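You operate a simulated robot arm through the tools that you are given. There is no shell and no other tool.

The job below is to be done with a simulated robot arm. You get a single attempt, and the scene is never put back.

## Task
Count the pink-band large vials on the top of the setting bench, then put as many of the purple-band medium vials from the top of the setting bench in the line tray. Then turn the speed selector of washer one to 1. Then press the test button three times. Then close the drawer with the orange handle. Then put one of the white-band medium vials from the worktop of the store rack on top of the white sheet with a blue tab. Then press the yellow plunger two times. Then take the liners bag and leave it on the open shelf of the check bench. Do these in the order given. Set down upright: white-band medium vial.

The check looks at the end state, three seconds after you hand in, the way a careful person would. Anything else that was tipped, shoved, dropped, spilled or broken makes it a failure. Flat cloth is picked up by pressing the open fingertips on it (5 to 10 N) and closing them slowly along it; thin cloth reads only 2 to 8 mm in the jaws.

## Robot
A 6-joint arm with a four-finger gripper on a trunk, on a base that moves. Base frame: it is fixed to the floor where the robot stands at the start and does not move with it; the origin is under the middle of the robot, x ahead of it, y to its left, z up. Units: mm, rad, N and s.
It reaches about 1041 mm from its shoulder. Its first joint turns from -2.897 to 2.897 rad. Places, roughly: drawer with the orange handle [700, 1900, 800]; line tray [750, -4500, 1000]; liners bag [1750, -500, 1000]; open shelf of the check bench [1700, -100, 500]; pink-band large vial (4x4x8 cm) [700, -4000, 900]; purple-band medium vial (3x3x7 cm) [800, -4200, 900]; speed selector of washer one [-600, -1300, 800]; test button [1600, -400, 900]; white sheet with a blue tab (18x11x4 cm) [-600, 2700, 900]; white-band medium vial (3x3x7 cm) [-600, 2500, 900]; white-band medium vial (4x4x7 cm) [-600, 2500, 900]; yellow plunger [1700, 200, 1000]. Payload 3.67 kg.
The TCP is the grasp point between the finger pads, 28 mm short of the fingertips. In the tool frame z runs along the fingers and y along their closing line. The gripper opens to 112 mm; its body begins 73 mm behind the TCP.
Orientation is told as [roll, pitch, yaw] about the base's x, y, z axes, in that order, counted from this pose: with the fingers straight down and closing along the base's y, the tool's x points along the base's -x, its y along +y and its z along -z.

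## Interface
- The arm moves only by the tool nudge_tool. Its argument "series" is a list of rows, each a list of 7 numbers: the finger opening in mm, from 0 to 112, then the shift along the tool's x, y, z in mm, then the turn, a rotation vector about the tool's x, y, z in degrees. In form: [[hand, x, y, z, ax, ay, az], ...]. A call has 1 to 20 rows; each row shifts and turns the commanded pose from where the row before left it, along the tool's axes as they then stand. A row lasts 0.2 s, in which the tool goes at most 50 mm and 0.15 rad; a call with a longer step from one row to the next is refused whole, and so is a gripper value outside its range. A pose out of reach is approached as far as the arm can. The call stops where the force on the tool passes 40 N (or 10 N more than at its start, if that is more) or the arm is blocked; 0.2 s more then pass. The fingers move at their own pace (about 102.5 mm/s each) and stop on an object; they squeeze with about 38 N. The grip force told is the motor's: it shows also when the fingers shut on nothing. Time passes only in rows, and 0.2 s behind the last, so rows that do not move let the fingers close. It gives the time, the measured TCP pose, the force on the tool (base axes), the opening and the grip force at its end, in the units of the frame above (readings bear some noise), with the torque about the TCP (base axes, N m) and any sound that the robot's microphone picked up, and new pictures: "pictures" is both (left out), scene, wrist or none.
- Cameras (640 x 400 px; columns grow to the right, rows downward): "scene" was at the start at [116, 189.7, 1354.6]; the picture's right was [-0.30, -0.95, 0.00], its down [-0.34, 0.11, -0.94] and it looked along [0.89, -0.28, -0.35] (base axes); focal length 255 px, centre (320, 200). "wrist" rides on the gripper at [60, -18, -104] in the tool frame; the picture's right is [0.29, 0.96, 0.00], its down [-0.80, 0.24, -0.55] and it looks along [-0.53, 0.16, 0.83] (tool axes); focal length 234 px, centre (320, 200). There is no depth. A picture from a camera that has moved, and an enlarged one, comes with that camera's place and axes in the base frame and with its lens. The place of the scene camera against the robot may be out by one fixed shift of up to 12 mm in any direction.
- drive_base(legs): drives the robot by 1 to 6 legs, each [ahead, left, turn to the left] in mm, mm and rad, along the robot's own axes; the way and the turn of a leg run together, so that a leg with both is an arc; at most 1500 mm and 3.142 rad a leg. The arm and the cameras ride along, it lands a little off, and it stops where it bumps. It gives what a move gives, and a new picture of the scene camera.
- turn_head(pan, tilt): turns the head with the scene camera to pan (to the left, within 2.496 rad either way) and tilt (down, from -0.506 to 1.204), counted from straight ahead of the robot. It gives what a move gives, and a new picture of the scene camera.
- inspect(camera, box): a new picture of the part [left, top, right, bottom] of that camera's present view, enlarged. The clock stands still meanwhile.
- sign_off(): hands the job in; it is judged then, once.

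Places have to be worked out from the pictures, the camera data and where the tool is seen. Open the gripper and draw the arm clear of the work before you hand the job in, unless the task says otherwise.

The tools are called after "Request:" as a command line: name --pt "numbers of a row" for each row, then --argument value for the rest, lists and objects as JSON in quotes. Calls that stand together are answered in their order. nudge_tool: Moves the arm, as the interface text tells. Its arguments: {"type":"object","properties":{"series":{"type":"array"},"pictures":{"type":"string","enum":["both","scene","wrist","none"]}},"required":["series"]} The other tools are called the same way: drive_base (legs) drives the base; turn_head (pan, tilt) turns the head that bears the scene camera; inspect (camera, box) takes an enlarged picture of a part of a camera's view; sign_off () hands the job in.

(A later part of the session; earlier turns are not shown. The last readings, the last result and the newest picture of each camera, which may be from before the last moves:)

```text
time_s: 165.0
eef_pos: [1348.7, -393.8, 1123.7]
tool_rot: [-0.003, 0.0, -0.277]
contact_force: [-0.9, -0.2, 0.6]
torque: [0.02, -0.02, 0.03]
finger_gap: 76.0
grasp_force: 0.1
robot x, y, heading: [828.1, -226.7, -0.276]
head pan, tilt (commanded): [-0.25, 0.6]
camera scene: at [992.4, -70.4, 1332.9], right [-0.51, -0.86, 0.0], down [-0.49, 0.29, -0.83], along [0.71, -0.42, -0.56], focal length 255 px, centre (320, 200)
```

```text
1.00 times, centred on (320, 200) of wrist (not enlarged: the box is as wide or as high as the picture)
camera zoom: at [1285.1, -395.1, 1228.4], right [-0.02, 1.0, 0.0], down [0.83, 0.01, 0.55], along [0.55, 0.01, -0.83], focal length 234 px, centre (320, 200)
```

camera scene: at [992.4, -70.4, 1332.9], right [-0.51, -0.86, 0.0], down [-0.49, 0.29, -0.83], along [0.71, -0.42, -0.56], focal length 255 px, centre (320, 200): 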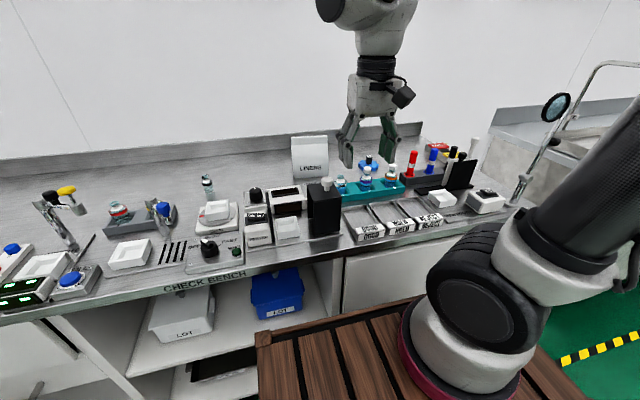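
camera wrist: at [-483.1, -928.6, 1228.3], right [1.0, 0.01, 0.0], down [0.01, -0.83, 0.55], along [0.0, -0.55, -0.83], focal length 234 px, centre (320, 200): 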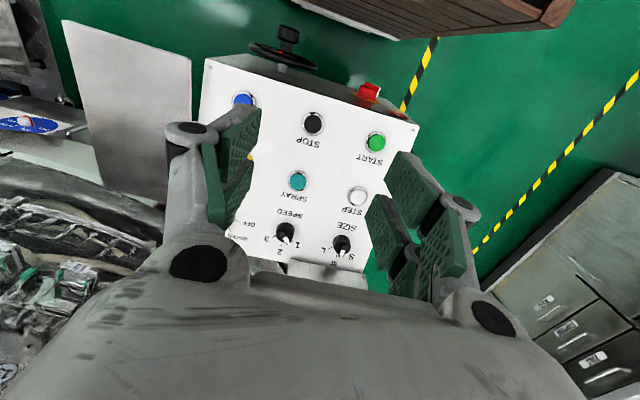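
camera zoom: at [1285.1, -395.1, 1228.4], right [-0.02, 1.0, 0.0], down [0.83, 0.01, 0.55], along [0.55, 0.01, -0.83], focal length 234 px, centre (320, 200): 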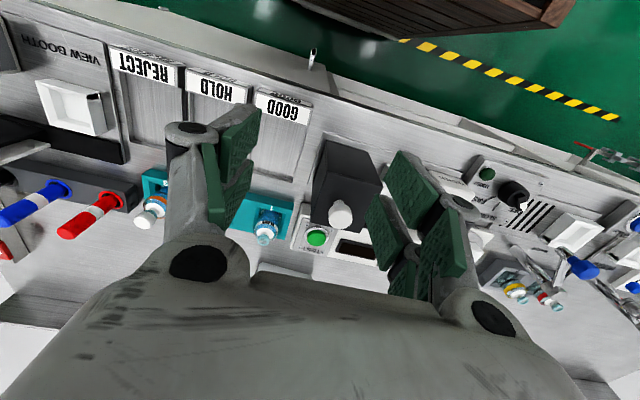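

Important: behind the black hood there is a plate labelled TEST with a green button (seen in the wrist view near (1584,-397)). That is the test button. I move above it to look straight down.

Request:
nudge_tool --pt "76 -43 11 0 0 0 0" --pt "76 -43 11 0 0 0 0" --pt "76 -43 11 0 0 0 0" --pt "76 -43 11 0 0 0 0" --pt "76 -43 11 0 0 0 0" --pt "76 0 0 0 0 0 0"

Request:
inspect --camera "wrist" --box '[200, 0, 440, 160]'

```text
time_s: 166.4
eef_pos: [1569.1, -400.2, 1122.8]
tool_rot: [-0.003, -0.001, -0.274]
contact_force: [0.1, -0.3, 0.5]
torque: [-0.01, -0.02, 0.01]
finger_gap: 76.0
grasp_force: 0.0
robot x, y, heading: [829.9, -230.7, -0.283]
head pan, tilt (commanded): [-0.25, 0.6]
camera scene: at [992.3, -70.5, 1332.9], right [-0.51, -0.86, 0.0], down [-0.49, 0.29, -0.83], along [0.71, -0.42, -0.56], focal length 255 px, centre (320, 200)
camera wrist: at [1505.7, -401.6, 1228.8], right [-0.02, 1.0, 0.0], down [0.83, 0.01, 0.55], along [0.55, 0.01, -0.83], focal length 234 px, centre (320, 200)
```

scene: 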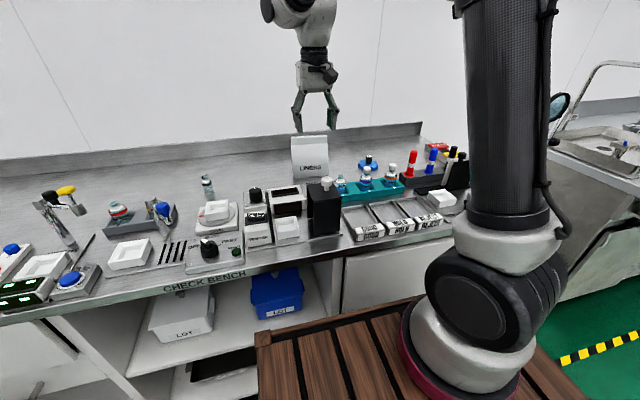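
wrist: 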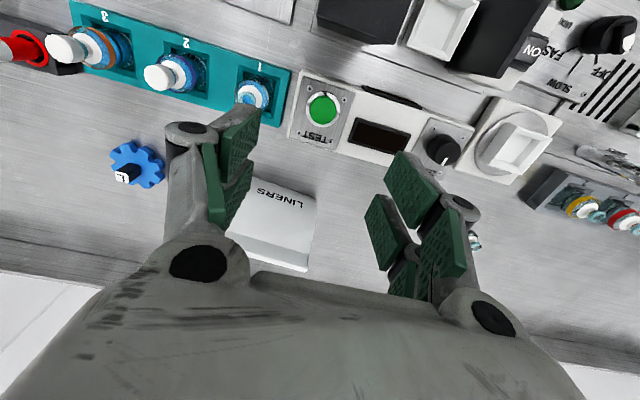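

```text
2.50 times, centred on (320, 80) of wrist
camera zoom: at [1505.7, -401.6, 1228.8], right [-0.02, 1.0, 0.0], down [0.83, 0.01, 0.55], along [0.55, 0.01, -0.83], focal length 585 px, centre (320, 500)
```

zoom: 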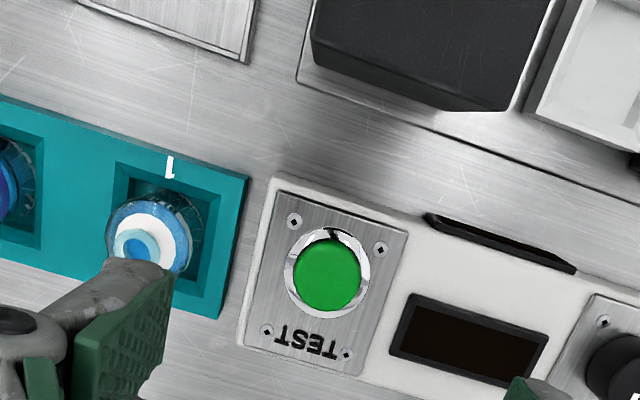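

The green TEST button is at about (1578,-396,905), clear of the hood (≈115 mm nearer me) and the bag behind. I close the fingers, centre over it and lower to ~35 mm above it, then look.

Request:
nudge_tool --pt "0 -7.5 6.5 0 0 0 0" --pt "0 0 0 40 0 0 0" --pt "0 0 0 40 0 0 0" --pt "0 0 0 40 0 0 0" --pt "0 0 0 30 0 0 0" --pt "0 0 0 0 0 0 0"

Request:
inspect --camera "wrist" --box '[200, 40, 440, 240]'

Request:
inspect --camera "scene" --box '[250, 60, 400, 240]'

```text
time_s: 167.8
eef_pos: [1576.9, -397.1, 970.9]
tool_rot: [-0.005, 0.002, -0.276]
contact_force: [-0.4, -0.3, 0.0]
torque: [0.01, 0.0, -0.01]
finger_gap: 0.0
grasp_force: 36.0
robot x, y, heading: [831.1, -235.2, -0.283]
head pan, tilt (commanded): [-0.25, 0.6]
camera scene: at [992.4, -70.5, 1332.9], right [-0.51, -0.86, 0.0], down [-0.49, 0.29, -0.83], along [0.71, -0.42, -0.56], focal length 255 px, centre (320, 200)
camera wrist: at [1514.2, -397.8, 1076.3], right [-0.02, 1.0, 0.0], down [0.83, 0.01, 0.55], along [0.55, 0.01, -0.83], focal length 234 px, centre (320, 200)
```

scene: 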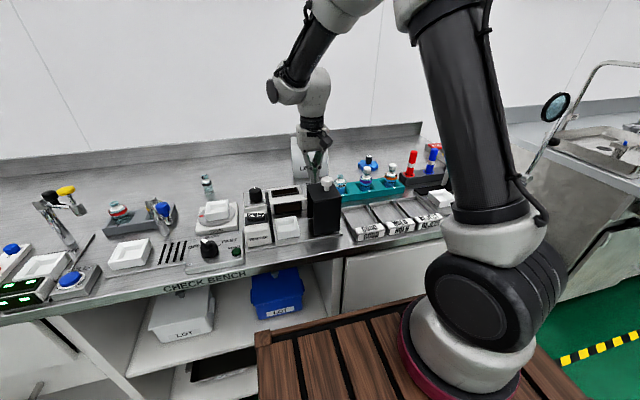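
wrist: 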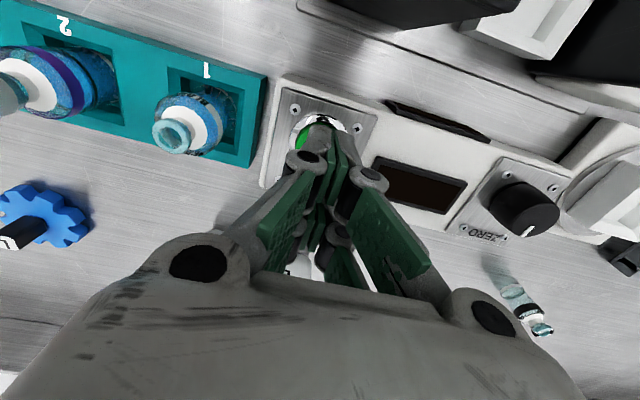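

```text
2.00 times, centred on (320, 140) of wrist
camera zoom: at [1514.2, -397.8, 1076.3], right [-0.02, 1.0, 0.0], down [0.83, 0.01, 0.55], along [0.55, 0.01, -0.83], focal length 468 px, centre (320, 320)
```

zoom: 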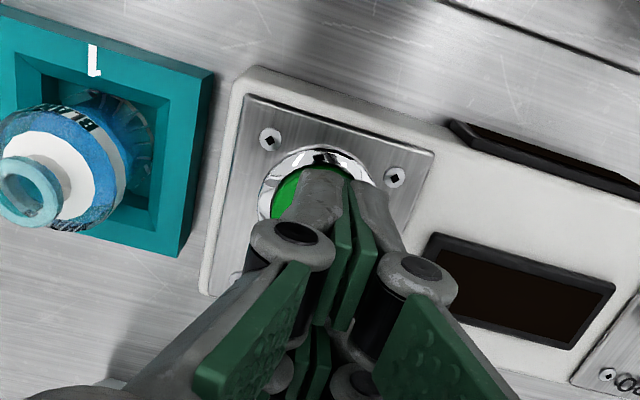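

```text
2.22 times, centred on (325, 150) of scene
camera zoom: at [992.4, -70.5, 1332.9], right [-0.51, -0.86, 0.0], down [-0.49, 0.29, -0.83], along [0.71, -0.42, -0.56], focal length 566 px, centre (309, 311)
```

zoom: 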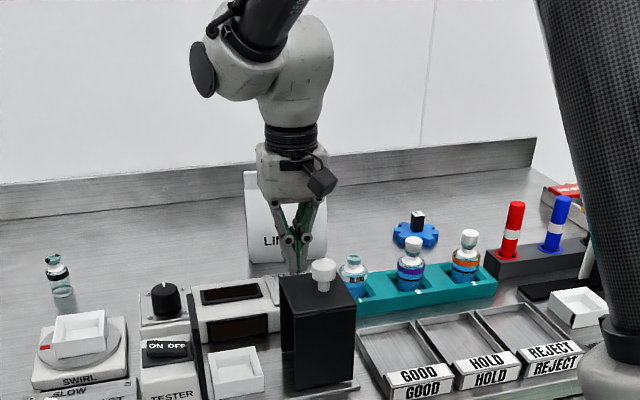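

The closed fingertips are on the axis over the green button, about 38 mm above it. I lower 30 mm, then press in small steps listening for the click.

Request:
nudge_tool --pt "0 0 0 15 0 0 0" --pt "0 0 0 13 0 0 0" --pt "0 0 0 0 0 0 0" --pictures "wrist"

Request:
nudge_tool --pt "0 0 0 2 0 0 0" --pt "0 0 0 2 0 0 0" --pt "0 0 0 0 0 0 0" --pictures "none"

```text
time_s: 168.6
eef_pos: [1576.5, -394.6, 943.9]
tool_rot: [-0.004, 0.003, -0.276]
contact_force: [0.4, -0.2, -1.3]
torque: [-0.02, 0.0, 0.02]
finger_gap: 0.0
grasp_force: 35.7
robot x, y, heading: [829.7, -229.4, -0.276]
head pan, tilt (commanded): [-0.25, 0.6]
camera wrist: at [1514.2, -395.9, 1049.3], right [-0.02, 1.0, 0.0], down [0.83, 0.01, 0.55], along [0.55, 0.01, -0.83], focal length 234 px, centre (320, 200)
```

wrist: 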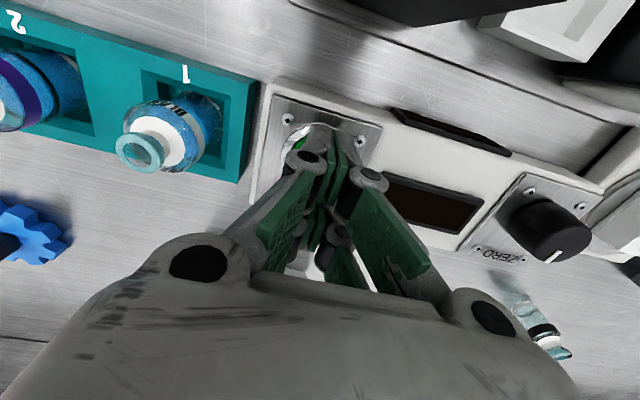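

```text
time_s: 169.4
eef_pos: [1577.5, -395.7, 940.9]
tool_rot: [-0.004, -0.001, -0.276]
contact_force: [-0.5, 1.5, 2.2]
torque: [-0.02, 0.02, 0.01]
finger_gap: 6.0
grasp_force: 35.1
robot x, y, heading: [830.6, -228.8, -0.282]
head pan, tilt (commanded): [-0.25, 0.6]
heard: click
```

A click was heard: that's one press. I lift 10 mm to release and check the readings.

Request:
nudge_tool --pt "0 0 0 -5 0 0 0" --pt "0 0 0 -5 0 0 0" --pt "0 0 0 0 0 0 0" --pictures "wrist"

Request:
inspect --camera "wrist" --box '[240, 80, 400, 200]'

```text
time_s: 170.2
eef_pos: [1577.8, -395.7, 949.9]
tool_rot: [-0.002, 0.0, -0.275]
contact_force: [0.0, 0.2, -1.0]
torque: [-0.01, -0.01, 0.01]
finger_gap: 0.0
grasp_force: 35.2
robot x, y, heading: [831.0, -229.6, -0.28]
head pan, tilt (commanded): [-0.25, 0.6]
camera wrist: at [1515.6, -397.0, 1055.7], right [-0.02, 1.0, 0.0], down [0.83, 0.01, 0.55], along [0.55, 0.01, -0.83], focal length 234 px, centre (320, 200)
```

wrist: 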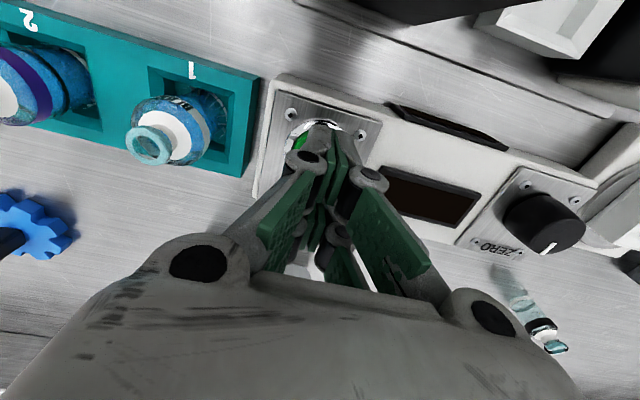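

```text
3.33 times, centred on (320, 140) of wrist
camera zoom: at [1515.6, -397.0, 1055.7], right [-0.02, 1.0, 0.0], down [0.83, 0.01, 0.55], along [0.55, 0.01, -0.83], focal length 781 px, centre (320, 400)
```

zoom: 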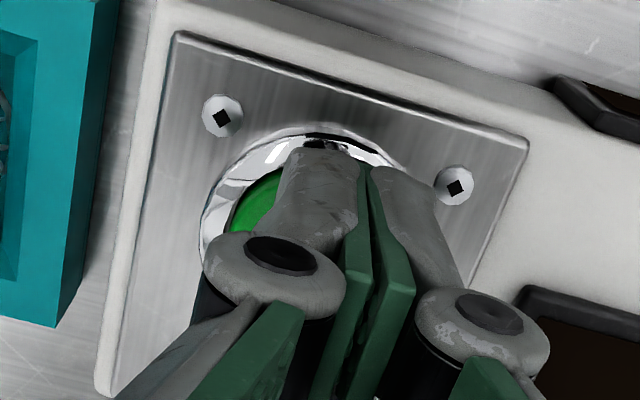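

Button is released (no contact at 950). Second press: down 10 mm, hold, and read.

Request:
nudge_tool --pt "0 0 0 5 0 0 0" --pt "0 0 0 3 0 0 0" --pt "0 0 0 2 0 0 0" --pt "0 0 0 0 0 0 0" --pictures "none"

Request:
nudge_tool --pt "0 0 0 -5 0 0 0" --pt "0 0 0 -5 0 0 0" --pt "0 0 0 0 0 0 0" --pictures "none"

```text
time_s: 171.2
eef_pos: [1579.1, -396.6, 940.4]
tool_rot: [-0.003, 0.0, -0.276]
contact_force: [-0.4, -1.5, 1.4]
torque: [-0.05, 0.0, -0.01]
finger_gap: 6.3
grasp_force: 35.3
robot x, y, heading: [828.7, -225.3, -0.284]
head pan, tilt (commanded): [-0.25, 0.6]
```

```text
time_s: 172.0
eef_pos: [1579.2, -396.1, 950.0]
tool_rot: [-0.002, 0.002, -0.276]
contact_force: [0.7, 0.2, -0.8]
torque: [0.01, 0.01, -0.03]
finger_gap: 0.0
grasp_force: 35.7
robot x, y, heading: [830.4, -227.9, -0.28]
head pan, tilt (commanded): [-0.25, 0.6]
```

No click the second time (the press was shallower). I press again a bit deeper in small steps and listen.

Request:
nudge_tool --pt "0 0 0 5 0 0 0" --pt "0 0 0 3 0 0 0" --pt "0 0 0 2 0 0 0" --pt "0 0 0 1.5 0 0 0" --pt "0 0 0 0 0 0 0" --pictures "wrist"

Request:
inspect --camera "wrist" --box '[240, 80, 400, 200]'

```text
time_s: 173.2
eef_pos: [1578.6, -397.2, 938.6]
tool_rot: [-0.004, 0.0, -0.275]
contact_force: [-0.3, -1.0, 4.0]
torque: [-0.03, -0.03, 0.02]
finger_gap: 5.9
grasp_force: 35.7
robot x, y, heading: [831.4, -228.0, -0.28]
head pan, tilt (commanded): [-0.25, 0.6]
heard: click
camera wrist: at [1515.8, -397.7, 1044.1], right [-0.02, 1.0, 0.0], down [0.83, 0.01, 0.55], along [0.55, 0.01, -0.83], focal length 234 px, centre (320, 200)
```

wrist: 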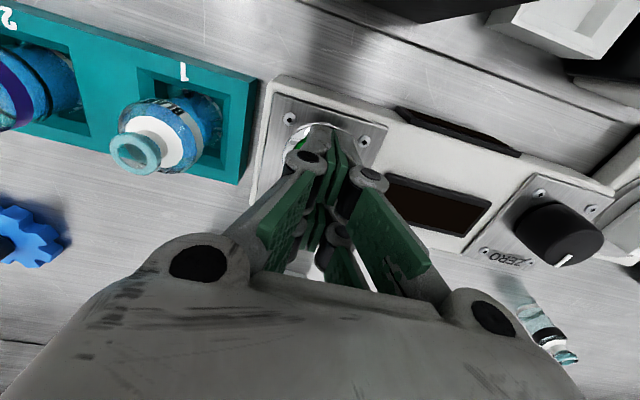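

```text
3.33 times, centred on (320, 140) of wrist
camera zoom: at [1515.8, -397.7, 1044.1], right [-0.02, 1.0, 0.0], down [0.83, 0.01, 0.55], along [0.55, 0.01, -0.83], focal length 781 px, centre (320, 400)
```

zoom: 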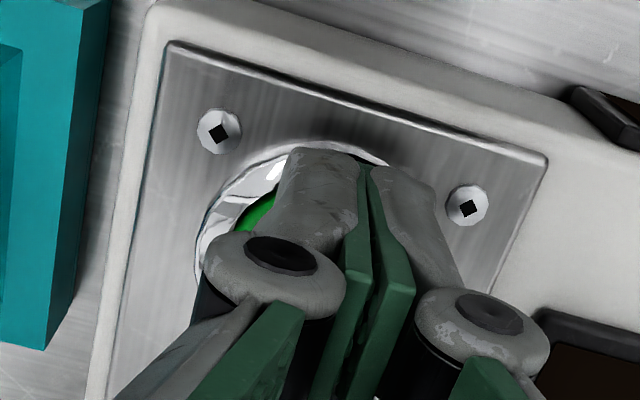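

Second click. I lift to release, then press a third time to the same depth.

Request:
nudge_tool --pt "0 0 0 -5 0 0 0" --pt "0 0 0 -6.5 0 0 0" --pt "0 0 0 0 0 0 0" --pictures "none"

Request:
nudge_tool --pt "0 0 0 5 0 0 0" --pt "0 0 0 3 0 0 0" --pt "0 0 0 2 0 0 0" --pt "0 0 0 2 0 0 0" --pt "0 0 0 0 0 0 0" --pictures "none"

```text
time_s: 174.0
eef_pos: [1578.9, -396.0, 950.1]
tool_rot: [-0.004, 0.001, -0.276]
contact_force: [0.3, -0.6, 0.7]
torque: [0.02, -0.01, 0.03]
finger_gap: 0.0
grasp_force: 35.7
robot x, y, heading: [830.5, -227.1, -0.285]
head pan, tilt (commanded): [-0.25, 0.6]
```

```text
time_s: 175.2
eef_pos: [1578.0, -397.2, 939.5]
tool_rot: [-0.002, -0.001, -0.277]
contact_force: [0.1, 0.9, 2.6]
torque: [-0.02, 0.05, 0.01]
finger_gap: 5.9
grasp_force: 35.5
robot x, y, heading: [830.6, -232.5, -0.282]
head pan, tilt (commanded): [-0.25, 0.6]
heard: click
```

Third click heard. I lift away and check the tester.

Request:
nudge_tool --pt "0 0 0 -10 0 0 0" --pt "0 0 0 -40 0 0 0" --pt "0 0 0 -40 0 0 0" --pt "0 0 0 -40 0 0 0" --pt "0 0 0 -40 0 0 0" --pt "30 0 0 0 0 0 0"

Request:
inspect --camera "wrist" --box '[200, 0, 440, 160]'

Request:
inspect --camera "scene" --box '[240, 160, 360, 250]'

```text
time_s: 176.6
eef_pos: [1578.0, -395.5, 1107.8]
tool_rot: [-0.004, 0.001, -0.276]
contact_force: [-0.1, 0.6, 1.2]
torque: [0.01, 0.01, 0.0]
finger_gap: 30.4
grasp_force: 0.1
robot x, y, heading: [829.1, -227.4, -0.285]
head pan, tilt (commanded): [-0.25, 0.6]
camera scene: at [992.5, -70.5, 1332.9], right [-0.51, -0.86, 0.0], down [-0.49, 0.29, -0.82], along [0.71, -0.42, -0.57], focal length 255 px, centre (320, 200)
camera wrist: at [1514.6, -397.4, 1212.6], right [-0.02, 1.0, 0.0], down [0.83, 0.01, 0.55], along [0.55, 0.01, -0.83], focal length 234 px, centre (320, 200)
```

scene: 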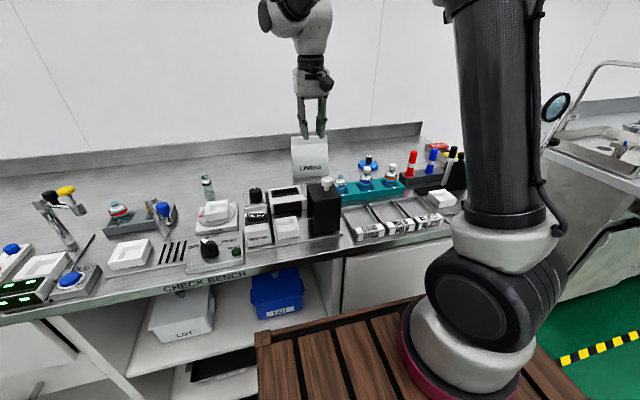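
wrist: 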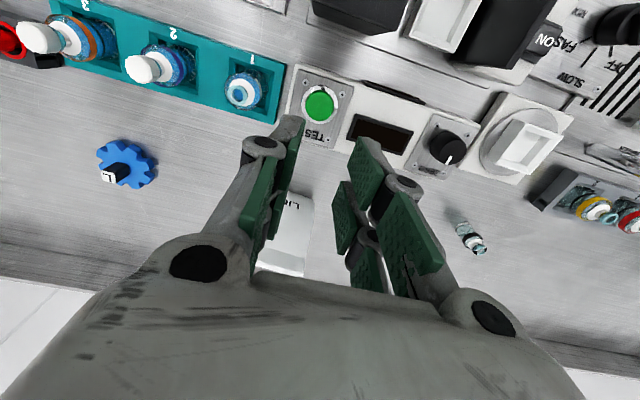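

```text
2.50 times, centred on (320, 80) of wrist
camera zoom: at [1514.6, -397.4, 1212.6], right [-0.02, 1.0, 0.0], down [0.83, 0.01, 0.55], along [0.55, 0.01, -0.83], focal length 585 px, centre (320, 500)
```

zoom: 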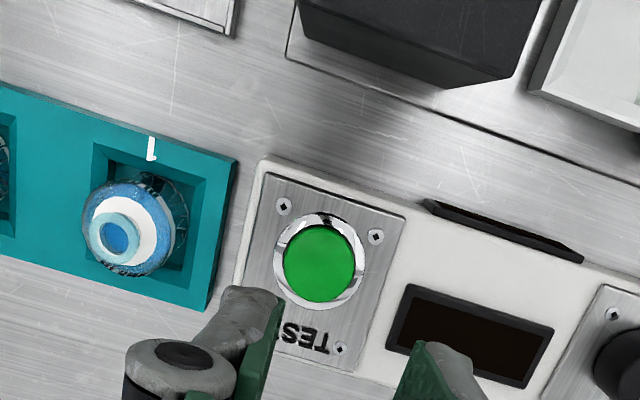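

```text
4.44 times, centred on (300, 205) of scene
camera zoom: at [992.5, -70.5, 1332.9], right [-0.51, -0.86, 0.0], down [-0.49, 0.29, -0.82], along [0.71, -0.42, -0.57], focal length 1132 px, centre (409, 178)
```

zoom: 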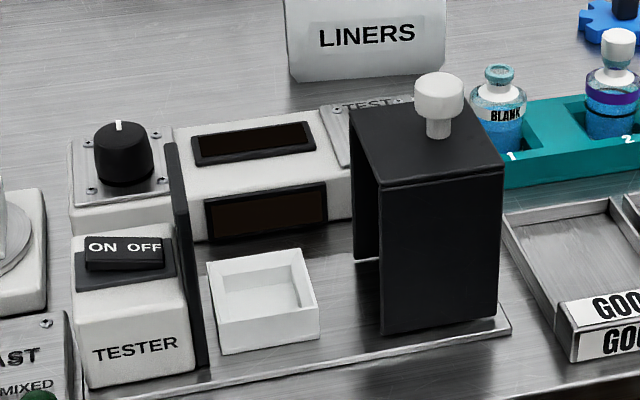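

The test button got its three clicks. I retract the arm and drive back, then turn left toward the store rack with the drawer.

Request:
nudge_tool --pt "30 45 -3 0 0 0 0" --pt "30 45 -3 0 0 0 0" --pt "30 45 -3 0 0 0 0" --pt "30 45 -3 0 0 0 0" --pt "30 45 -3 0 0 0 0" --pt "30 0 0 0 0 0 0" --pictures "none"

Request:
drive_base --legs '[[-700, 0, 0], [0, 0, 1.57]]'

Request:
turn_head --pan 0.0 --tilt 0.3

```text
time_s: 178.0
eef_pos: [1357.2, -348.6, 1106.5]
tool_rot: [-0.003, -0.001, -0.277]
contact_force: [0.3, 0.3, -1.1]
torque: [-0.03, 0.0, -0.02]
finger_gap: 30.1
grasp_force: 0.0
robot x, y, heading: [831.5, -226.6, -0.278]
head pan, tilt (commanded): [-0.25, 0.6]
```

```text
time_s: 185.6
eef_pos: [295.3, 489.4, 1106.9]
tool_rot: [-0.004, -0.001, 1.259]
contact_force: [0.7, -0.1, -0.7]
torque: [0.0, -0.01, 0.01]
finger_gap: 30.2
grasp_force: 0.1
robot x, y, heading: [152.6, -34.3, 1.251]
head pan, tilt (commanded): [-0.25, 0.6]
camera scene: at [13.9, 128.1, 1332.9], right [0.84, -0.54, 0.0], down [-0.3, -0.48, -0.83], along [0.44, 0.7, -0.56], focal length 255 px, centre (320, 200)
```

scene: 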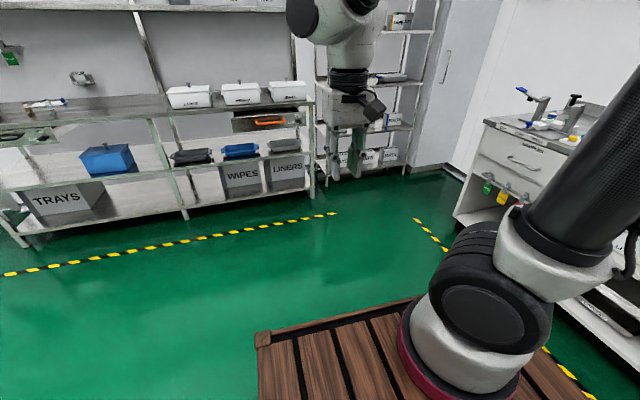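

```text
time_s: 186.4
eef_pos: [295.2, 489.0, 1106.6]
tool_rot: [-0.003, 0.0, 1.258]
contact_force: [-0.6, 0.2, 0.0]
torque: [-0.02, 0.02, -0.02]
finger_gap: 30.0
grasp_force: 0.2
robot x, y, heading: [155.2, -36.1, 1.252]
head pan, tilt (commanded): [0.0, 0.3]
camera scene: at [-4.4, 142.2, 1360.3], right [0.95, -0.31, 0.0], down [-0.09, -0.28, -0.95], along [0.3, 0.91, -0.3], focal length 255 px, centre (320, 200)
```

scene: 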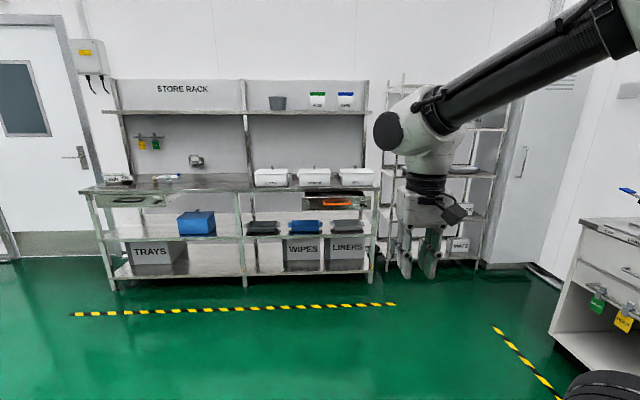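

The store rack is ahead, with the orange-handled drawer under its right end. I zoom on the drawer and the worktop.

Request:
inspect --camera "scene" --box '[240, 160, 400, 260]'

Request:
inspect --camera "scene" --box '[80, 120, 260, 230]'

```text
4.00 times, centred on (320, 210) of scene
camera zoom: at [-4.4, 142.2, 1360.3], right [0.95, -0.31, 0.0], down [-0.09, -0.28, -0.95], along [0.3, 0.91, -0.3], focal length 1018 px, centre (320, 160)
```

zoom: 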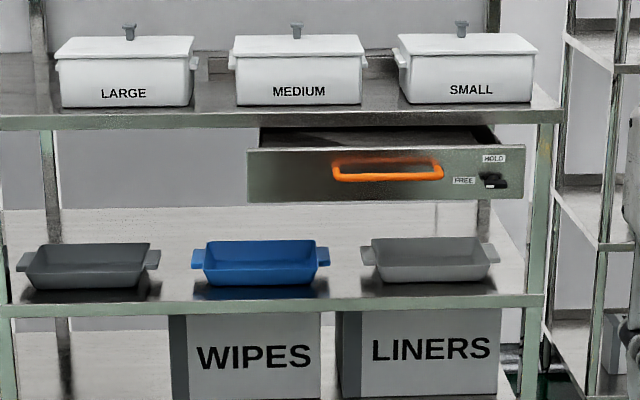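

```text
3.56 times, centred on (170, 175) of scene
camera zoom: at [-4.4, 142.2, 1360.3], right [0.95, -0.31, 0.0], down [-0.09, -0.28, -0.95], along [0.3, 0.91, -0.3], focal length 905 px, centre (853, 289)
```

zoom: 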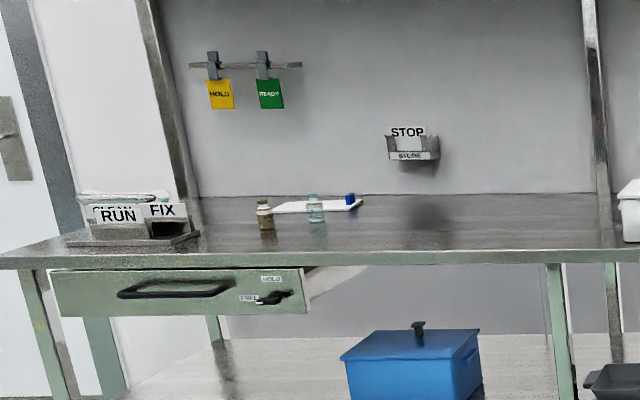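

The drawer has a HOLD/FREE latch lever beside the handle; I zoom in on it.

Request:
inspect --camera "scene" --box '[300, 190, 380, 225]'

Request:
inspect --camera "scene" --box '[345, 195, 375, 215]'

```text
8.00 times, centred on (340, 208) of scene
camera zoom: at [-4.4, 142.2, 1360.3], right [0.95, -0.31, 0.0], down [-0.09, -0.28, -0.95], along [0.3, 0.91, -0.3], focal length 2037 px, centre (160, 140)
```

zoom: 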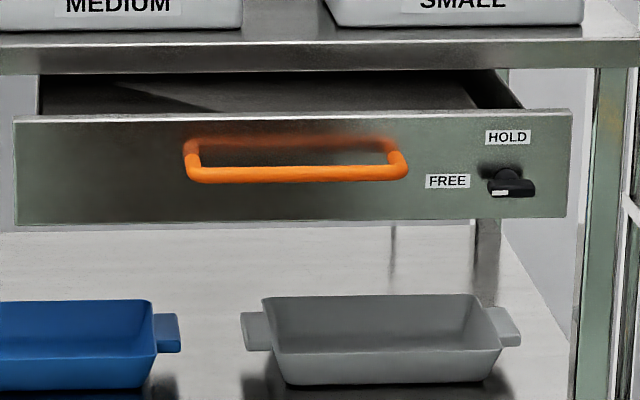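

```text
16.00 times, centred on (360, 205) of scene
camera zoom: at [-4.4, 142.2, 1360.3], right [0.95, -0.31, 0.0], down [-0.09, -0.28, -0.95], along [0.3, 0.91, -0.3], focal length 4073 px, centre (-320, 120)
```

zoom: 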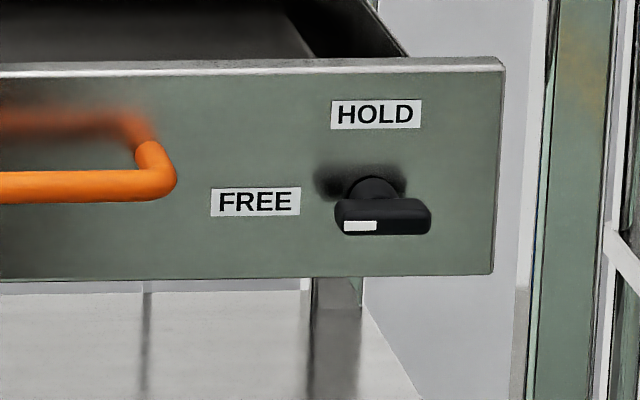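

The lever's white end points to FREE, so the drawer can simply be pushed shut. I drive up in front of it.

Request:
drive_base --legs '[[0, 0, 0.03], [1000, 30, 0]]'

Request:
turn_head --pan -0.3 --tilt 0.55

Request:
inspect --camera "scene" --box '[200, 140, 440, 290]'

```text
time_s: 191.9
eef_pos: [543.7, 1434.4, 1107.5]
tool_rot: [-0.004, 0.002, 1.272]
contact_force: [-0.8, -1.1, -1.0]
torque: [-0.02, 0.01, -0.02]
finger_gap: 30.0
grasp_force: 0.0
robot x, y, heading: [417.0, 908.0, 1.265]
head pan, tilt (commanded): [0.0, 0.3]
camera scene: at [250.0, 1083.5, 1360.4], right [0.95, -0.3, 0.0], down [-0.09, -0.28, -0.96], along [0.29, 0.91, -0.3], focal length 255 px, centre (320, 200)
```

scene: 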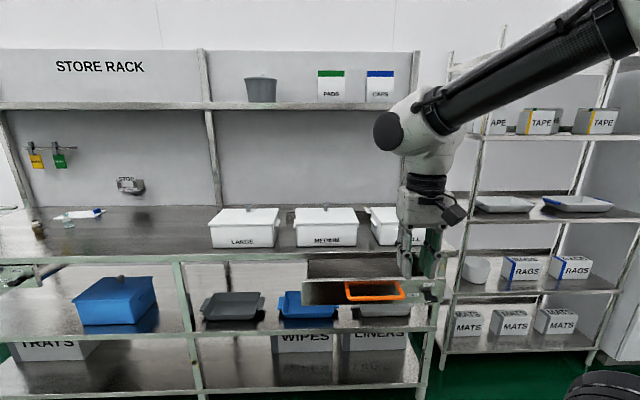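

```text
time_s: 192.7
eef_pos: [545.4, 1434.5, 1106.5]
tool_rot: [-0.003, 0.0, 1.272]
contact_force: [-0.1, -0.3, -0.1]
torque: [0.02, 0.0, 0.03]
finger_gap: 29.9
grasp_force: 0.0
robot x, y, heading: [417.1, 908.0, 1.266]
head pan, tilt (commanded): [-0.3, 0.55]
camera scene: at [273.0, 1068.3, 1337.4], right [0.82, -0.57, 0.0], down [-0.3, -0.43, -0.85], along [0.48, 0.7, -0.52], focal length 255 px, centre (320, 200)
```

scene: 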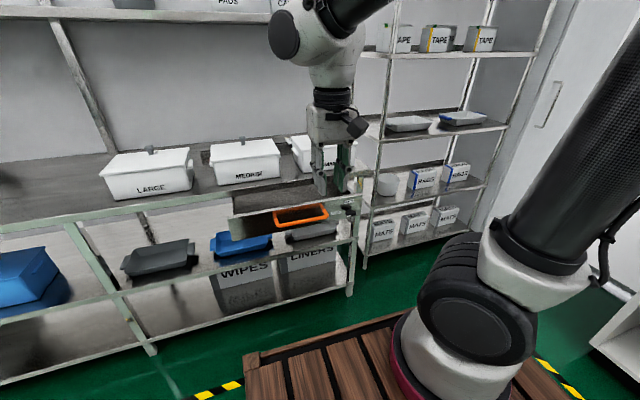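

```text
2.67 times, centred on (320, 215) of scene
camera zoom: at [273.0, 1068.3, 1337.4], right [0.82, -0.57, 0.0], down [-0.3, -0.43, -0.85], along [0.48, 0.7, -0.52], focal length 679 px, centre (320, 160)
```

zoom: 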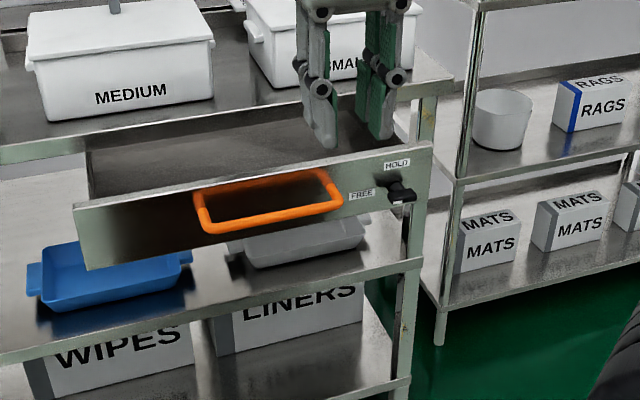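

Handle judged near (660,1780,775), about 905 mm ahead of my base centre. I lower and extend the closed gripper, pitching it to point forward horizontally, staying well short of the drawer.

Request:
nudge_tool --pt "0 -26 0 25 0 0 0" --pt "0 -26 0 25 0 0 0" --pt "0 -26 0 25 0 0 0" --pt "0 -26 0 25 0 0 0" --pt "0 -26 0 25 0 0 0" --pt "0 -26 0 25 0 0 0" --pt "0 -26 0 25 0 0 0" --pt "0 0 0 0 0 -8.2 0" --pt "0 0 0 0 0 -8.2 0" --pt "0 0 0 0 0 -8.2 0" --pt "0 0 0 0 0 -8.2 0" --pt "0 0 0 0 0 -8.2 0" --pt "0 0 0 0 0 -8.2 0" --pt "0 0 0 0 0 -8.2 0" --pt "0 0 0 0 0 -8.2 0" --pt "0 0 0 0 0 -8.2 0" --pt "0 0 0 0 0 -8.2 0" --pt "0 0 0 0 0 -8 0" --pt "0 0 0 0 0 0 0"

```text
time_s: 196.7
eef_pos: [595.9, 1687.2, 1010.2]
tool_rot: [-0.841, -1.424, 2.086]
contact_force: [0.3, -0.1, -0.8]
torque: [0.0, 0.0, 0.01]
finger_gap: 0.2
grasp_force: 35.2
out of reach, approached as far as the arm can: row 10, 11, 14, 15, 16, 17, 18
robot x, y, heading: [414.9, 910.0, 1.264]
head pan, tilt (commanded): [-0.3, 0.55]
camera scene: at [273.0, 1068.3, 1337.4], right [0.82, -0.57, 0.0], down [-0.3, -0.43, -0.85], along [0.48, 0.7, -0.52], focal length 255 px, centre (320, 200)
camera wrist: at [582.9, 1575.0, 963.6], right [-0.88, 0.26, -0.39], down [-0.46, -0.35, 0.82], along [0.08, 0.9, 0.43], focal length 234 px, centre (320, 200)
```

scene: 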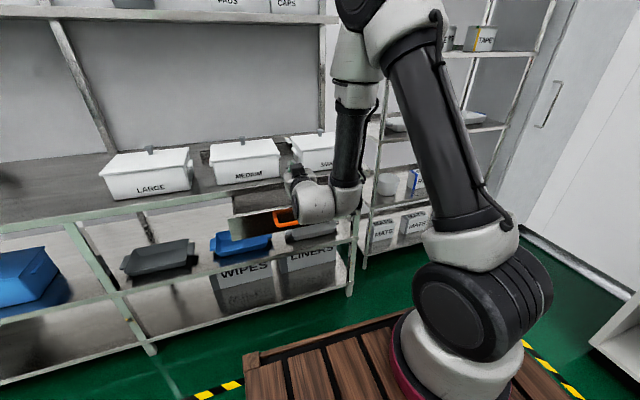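
wrist: 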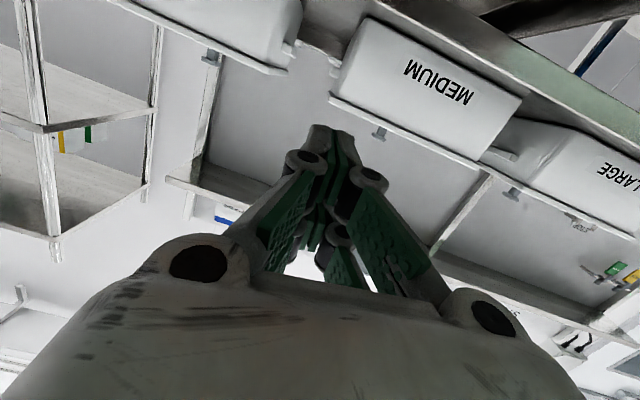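

The gripper now points forward, almost level, above the drawer height. I lower it in steps to drawer height and look.

Request:
nudge_tool --pt "0 40 0 0 0 0 0" --pt "0 40 0 0 0 0 0" --pt "0 40 -10 0 0 0 0" --pt "0 40 -10 0 0 0 0" --pt "0 40 -10 0 0 0 0" --pt "0 0 0 0 0 0 0"

```text
time_s: 198.1
eef_pos: [607.2, 1717.9, 874.7]
tool_rot: [-1.044, -1.371, 2.271]
contact_force: [-1.3, 2.5, 22.1]
torque: [0.54, 0.04, 0.04]
finger_gap: 0.0
grasp_force: 36.1
out of reach, approached as far as the arm can: row 1, 2, 3, 4, 5
robot x, y, heading: [411.7, 910.8, 1.272]
head pan, tilt (commanded): [-0.3, 0.55]
camera scene: at [272.8, 1067.6, 1337.5], right [0.82, -0.57, 0.0], down [-0.3, -0.43, -0.85], along [0.48, 0.7, -0.52], focal length 255 px, centre (320, 200)
camera wrist: at [596.1, 1606.1, 830.2], right [-0.85, 0.27, -0.45], down [-0.51, -0.32, 0.8], along [0.07, 0.91, 0.41], focal length 234 px, centre (320, 200)
```

scene: 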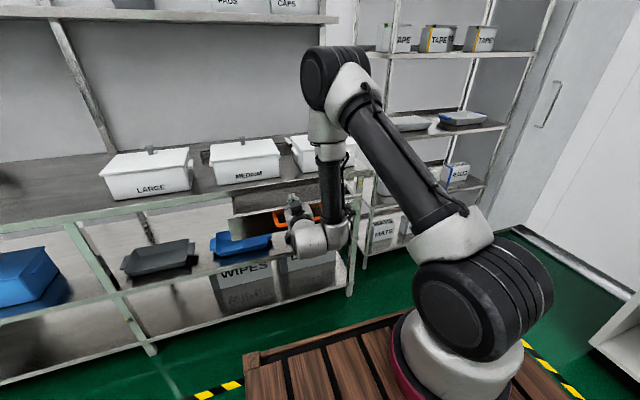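
wrist: 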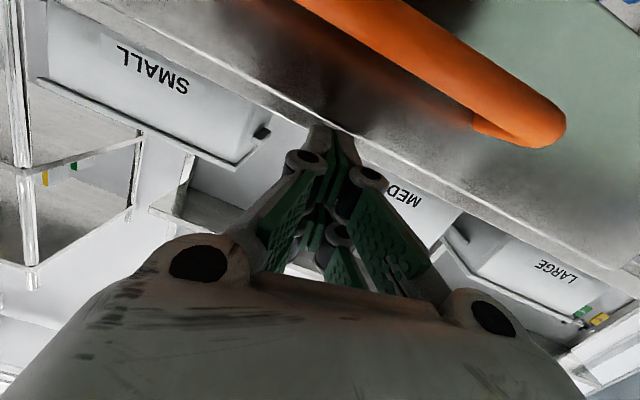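

The fingertips touched the drawer front's top edge from above (22 N): the drawer is nearer and higher than judged. I lift off at once and draw back.

Request:
nudge_tool --pt "0 -15 0 0 0 0 0" --pt "0 -15 0 0 0 0 0" --pt "0 0 0 -40 0 0 0" --pt "0 0 0 -40 0 0 0" --pt "0 0 0 0 0 0 0"

Request:
inspect --camera "scene" --box '[200, 140, 400, 290]'

```text
time_s: 199.3
eef_pos: [590.1, 1680.9, 933.1]
tool_rot: [-1.001, -1.37, 2.246]
contact_force: [0.2, 0.4, 0.1]
torque: [0.01, 0.0, 0.03]
finger_gap: 0.2
grasp_force: 35.6
out of reach, approached as far as the arm can: row 1, 3, 4
robot x, y, heading: [412.1, 908.8, 1.262]
head pan, tilt (commanded): [-0.3, 0.55]
camera scene: at [273.0, 1068.4, 1337.4], right [0.82, -0.57, 0.0], down [-0.3, -0.43, -0.85], along [0.48, 0.7, -0.52], focal length 255 px, centre (320, 200)
camera wrist: at [579.2, 1567.6, 889.4], right [-0.86, 0.25, -0.44], down [-0.51, -0.32, 0.8], along [0.06, 0.91, 0.4], focal length 234 px, centre (320, 200)
```

scene: 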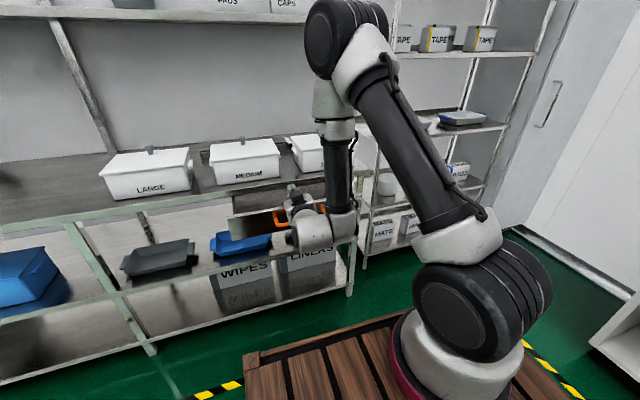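
wrist: 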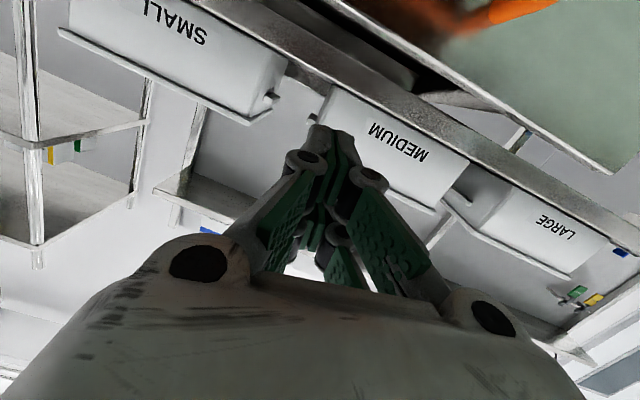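

```text
2.67 times, centred on (300, 215) of scene
camera zoom: at [273.0, 1068.4, 1337.4], right [0.82, -0.57, 0.0], down [-0.3, -0.43, -0.85], along [0.48, 0.7, -0.52], focal length 679 px, centre (373, 160)
```

zoom: 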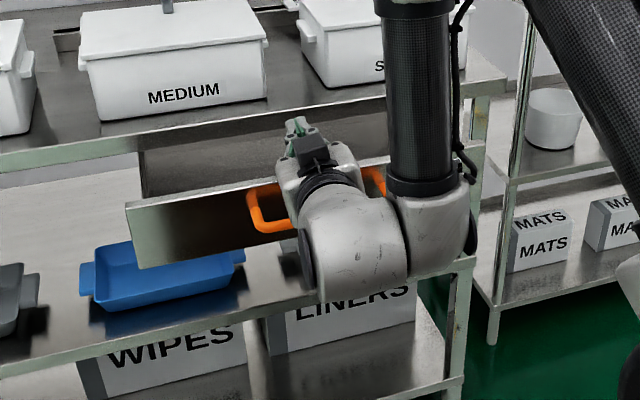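

The drawer hasn't moved. The arm is cramped this close, so I back the base up 170 mm and then lower the level gripper to handle height there.

Request:
drive_base --legs '[[-170, 0, 0]]'

Request:
nudge_tool --pt "0 30 0 0 0 0 0" --pt "0 30 0 0 0 0 0" --pt "0 30 0 0 0 0 0" --pt "0 0 0 0 0 0 0"

```text
time_s: 200.7
eef_pos: [541.4, 1514.5, 931.8]
tool_rot: [-1.002, -1.368, 2.242]
contact_force: [0.6, -1.0, -0.1]
torque: [0.03, 0.0, -0.02]
finger_gap: 0.0
grasp_force: 35.7
robot x, y, heading: [359.7, 745.6, 1.26]
head pan, tilt (commanded): [-0.3, 0.55]
camera scene: at [221.8, 904.5, 1337.4], right [0.82, -0.57, 0.0], down [-0.3, -0.43, -0.85], along [0.49, 0.7, -0.52], focal length 255 px, centre (320, 200)
```

scene: 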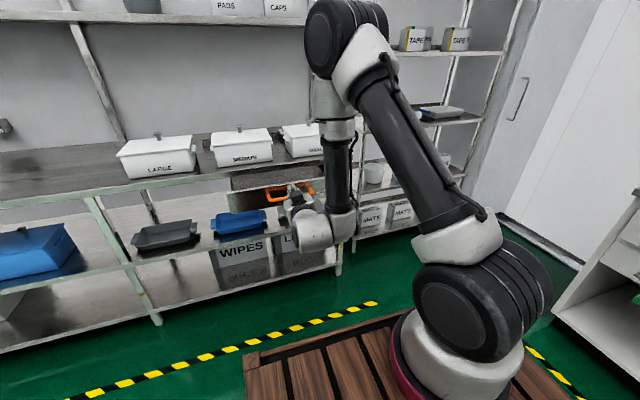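

```text
time_s: 201.7
eef_pos: [552.1, 1523.2, 860.9]
tool_rot: [-1.058, -1.34, 2.295]
contact_force: [0.7, 0.4, 0.3]
torque: [0.0, 0.0, -0.03]
finger_gap: 0.2
grasp_force: 35.6
out of reach, approached as far as the arm can: row 1, 2, 3
robot x, y, heading: [360.4, 743.8, 1.269]
head pan, tilt (commanded): [-0.3, 0.55]
camera scene: at [221.8, 904.6, 1337.4], right [0.82, -0.57, 0.0], down [-0.3, -0.43, -0.85], along [0.49, 0.7, -0.52], focal length 255 px, centre (320, 200)
camera wrist: at [542.5, 1409.3, 819.8], right [-0.85, 0.25, -0.47], down [-0.53, -0.31, 0.79], along [0.05, 0.92, 0.39], focal length 234 px, centre (320, 200)
```

scene: 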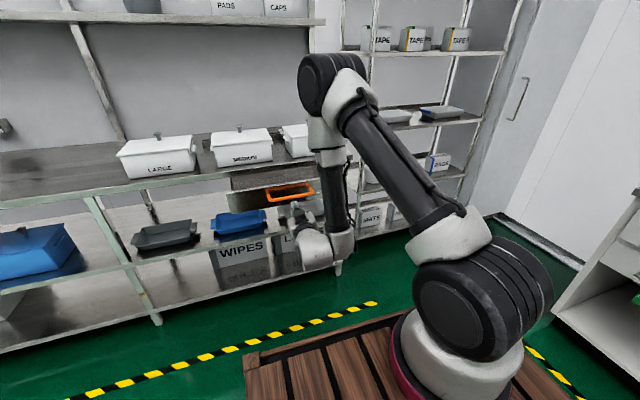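
wrist: 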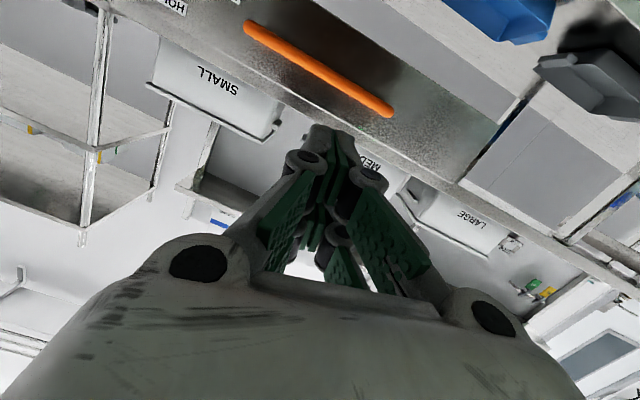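

Now the handle bar is seen ahead at about (640,1720,805). I line the fingertips up with its middle.

Request:
nudge_tool --pt "0 17 -5 20 0 0 0" --pt "0 17 -5 20 0 0 0" --pt "0 0 0 20 0 0 0" --pt "0 0 0 0 0 0 0"

```text
time_s: 202.7
eef_pos: [557.3, 1584.7, 826.9]
tool_rot: [-1.005, -1.367, 2.235]
contact_force: [0.0, 0.4, -0.3]
torque: [0.0, -0.03, 0.02]
finger_gap: 0.0
grasp_force: 35.2
out of reach, approached as far as the arm can: row 1, 2, 3
robot x, y, heading: [362.7, 742.8, 1.268]
head pan, tilt (commanded): [-0.3, 0.55]
camera scene: at [221.8, 904.6, 1337.4], right [0.82, -0.57, 0.0], down [-0.3, -0.43, -0.85], along [0.49, 0.7, -0.52], focal length 255 px, centre (320, 200)
camera wrist: at [546.5, 1472.4, 784.2], right [-0.86, 0.26, -0.45], down [-0.51, -0.31, 0.8], along [0.07, 0.91, 0.4], focal length 234 px, centre (320, 200)
```

scene: 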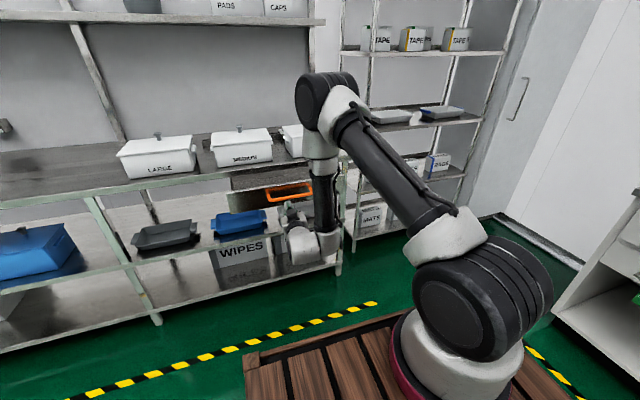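
wrist: 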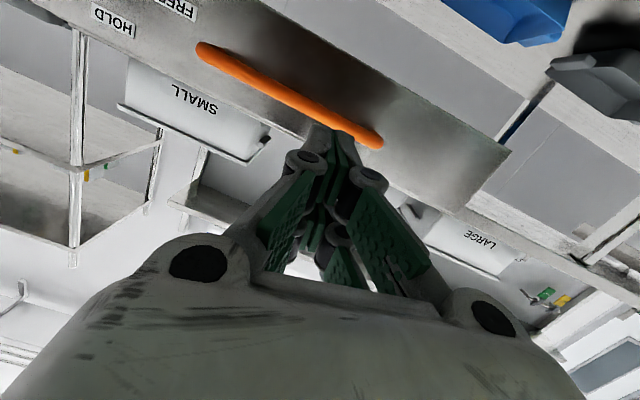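

The bar centre triangulates to about (637,1698,806). I shift the tool right 36 mm, a little down, and forward to just before the bar.

Request:
nudge_tool --pt "0 4 -12 0 0 0 0" --pt "0 4 -12 0 0 0 0" --pt "0 4 -12 0 0 0 0" --pt "0 0 0 25 0 0 0" --pt "0 0 0 25 0 0 0" --pt "0 0 0 0 0 0 0"

```text
time_s: 204.1
eef_pos: [560.3, 1626.4, 817.5]
tool_rot: [-1.003, -1.368, 2.234]
contact_force: [-0.5, 0.3, 0.2]
torque: [-0.02, -0.01, 0.06]
finger_gap: 0.2
grasp_force: 36.0
out of reach, approached as far as the arm can: row 1, 2, 3, 4, 5
robot x, y, heading: [362.8, 747.8, 1.262]
head pan, tilt (commanded): [-0.3, 0.55]
camera scene: at [221.8, 904.6, 1337.4], right [0.82, -0.57, 0.0], down [-0.3, -0.43, -0.85], along [0.49, 0.7, -0.52], focal length 255 px, centre (320, 200)
camera wrist: at [549.4, 1513.7, 773.8], right [-0.86, 0.26, -0.45], down [-0.51, -0.31, 0.8], along [0.07, 0.91, 0.4], focal length 234 px, centre (320, 200)
```

scene: 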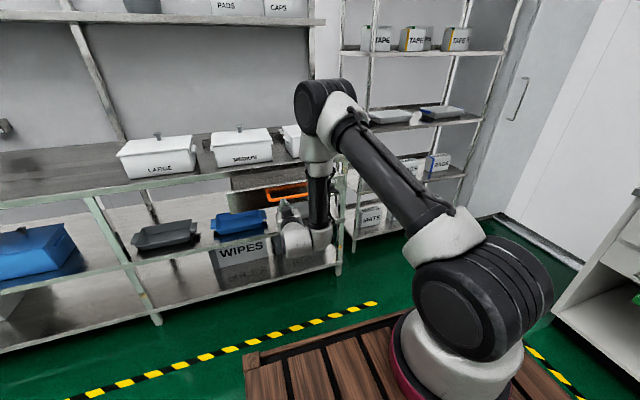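
wrist: 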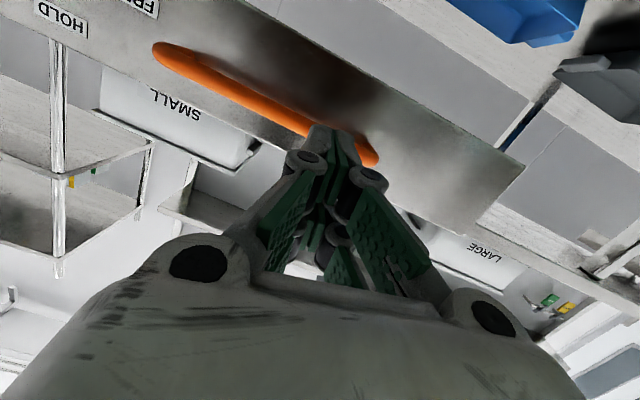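

The arm can't shift right in this pose, so I strafe the base 49 mm to the right instead to centre on the handle.

Request:
drive_base --legs '[[0, -49, 0]]'

Request:
nudge_tool --pt "0 0 0 2 0 0 0" --pt "0 0 0 0 0 0 0" --pictures "wrist"

```text
time_s: 205.1
eef_pos: [606.2, 1612.9, 816.4]
tool_rot: [-1.005, -1.37, 2.236]
contact_force: [-0.6, 0.2, -0.2]
torque: [-0.01, 0.02, -0.02]
finger_gap: 0.0
grasp_force: 35.7
robot x, y, heading: [407.7, 729.8, 1.261]
head pan, tilt (commanded): [-0.3, 0.55]
camera scene: at [267.5, 890.1, 1337.4], right [0.82, -0.57, 0.0], down [-0.3, -0.43, -0.85], along [0.49, 0.7, -0.52], focal length 255 px, centre (320, 200)
```

scene: 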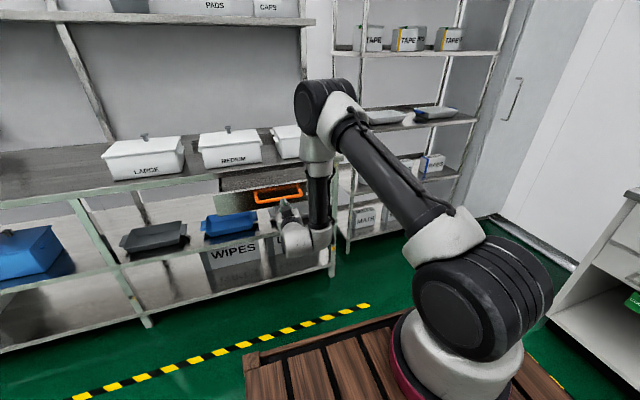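

```text
time_s: 205.7
eef_pos: [606.6, 1613.0, 816.2]
tool_rot: [-1.007, -1.369, 2.236]
contact_force: [-0.1, -0.5, 0.9]
torque: [0.0, 0.02, 0.03]
finger_gap: 0.0
grasp_force: 35.9
robot x, y, heading: [406.2, 732.5, 1.256]
head pan, tilt (commanded): [-0.3, 0.55]
camera wrist: at [595.5, 1500.8, 773.2], right [-0.86, 0.26, -0.45], down [-0.51, -0.31, 0.8], along [0.07, 0.91, 0.4], focal length 234 px, centre (320, 200)
```

wrist: 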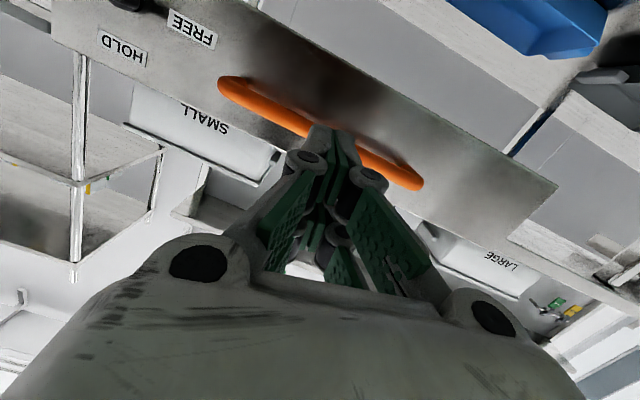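

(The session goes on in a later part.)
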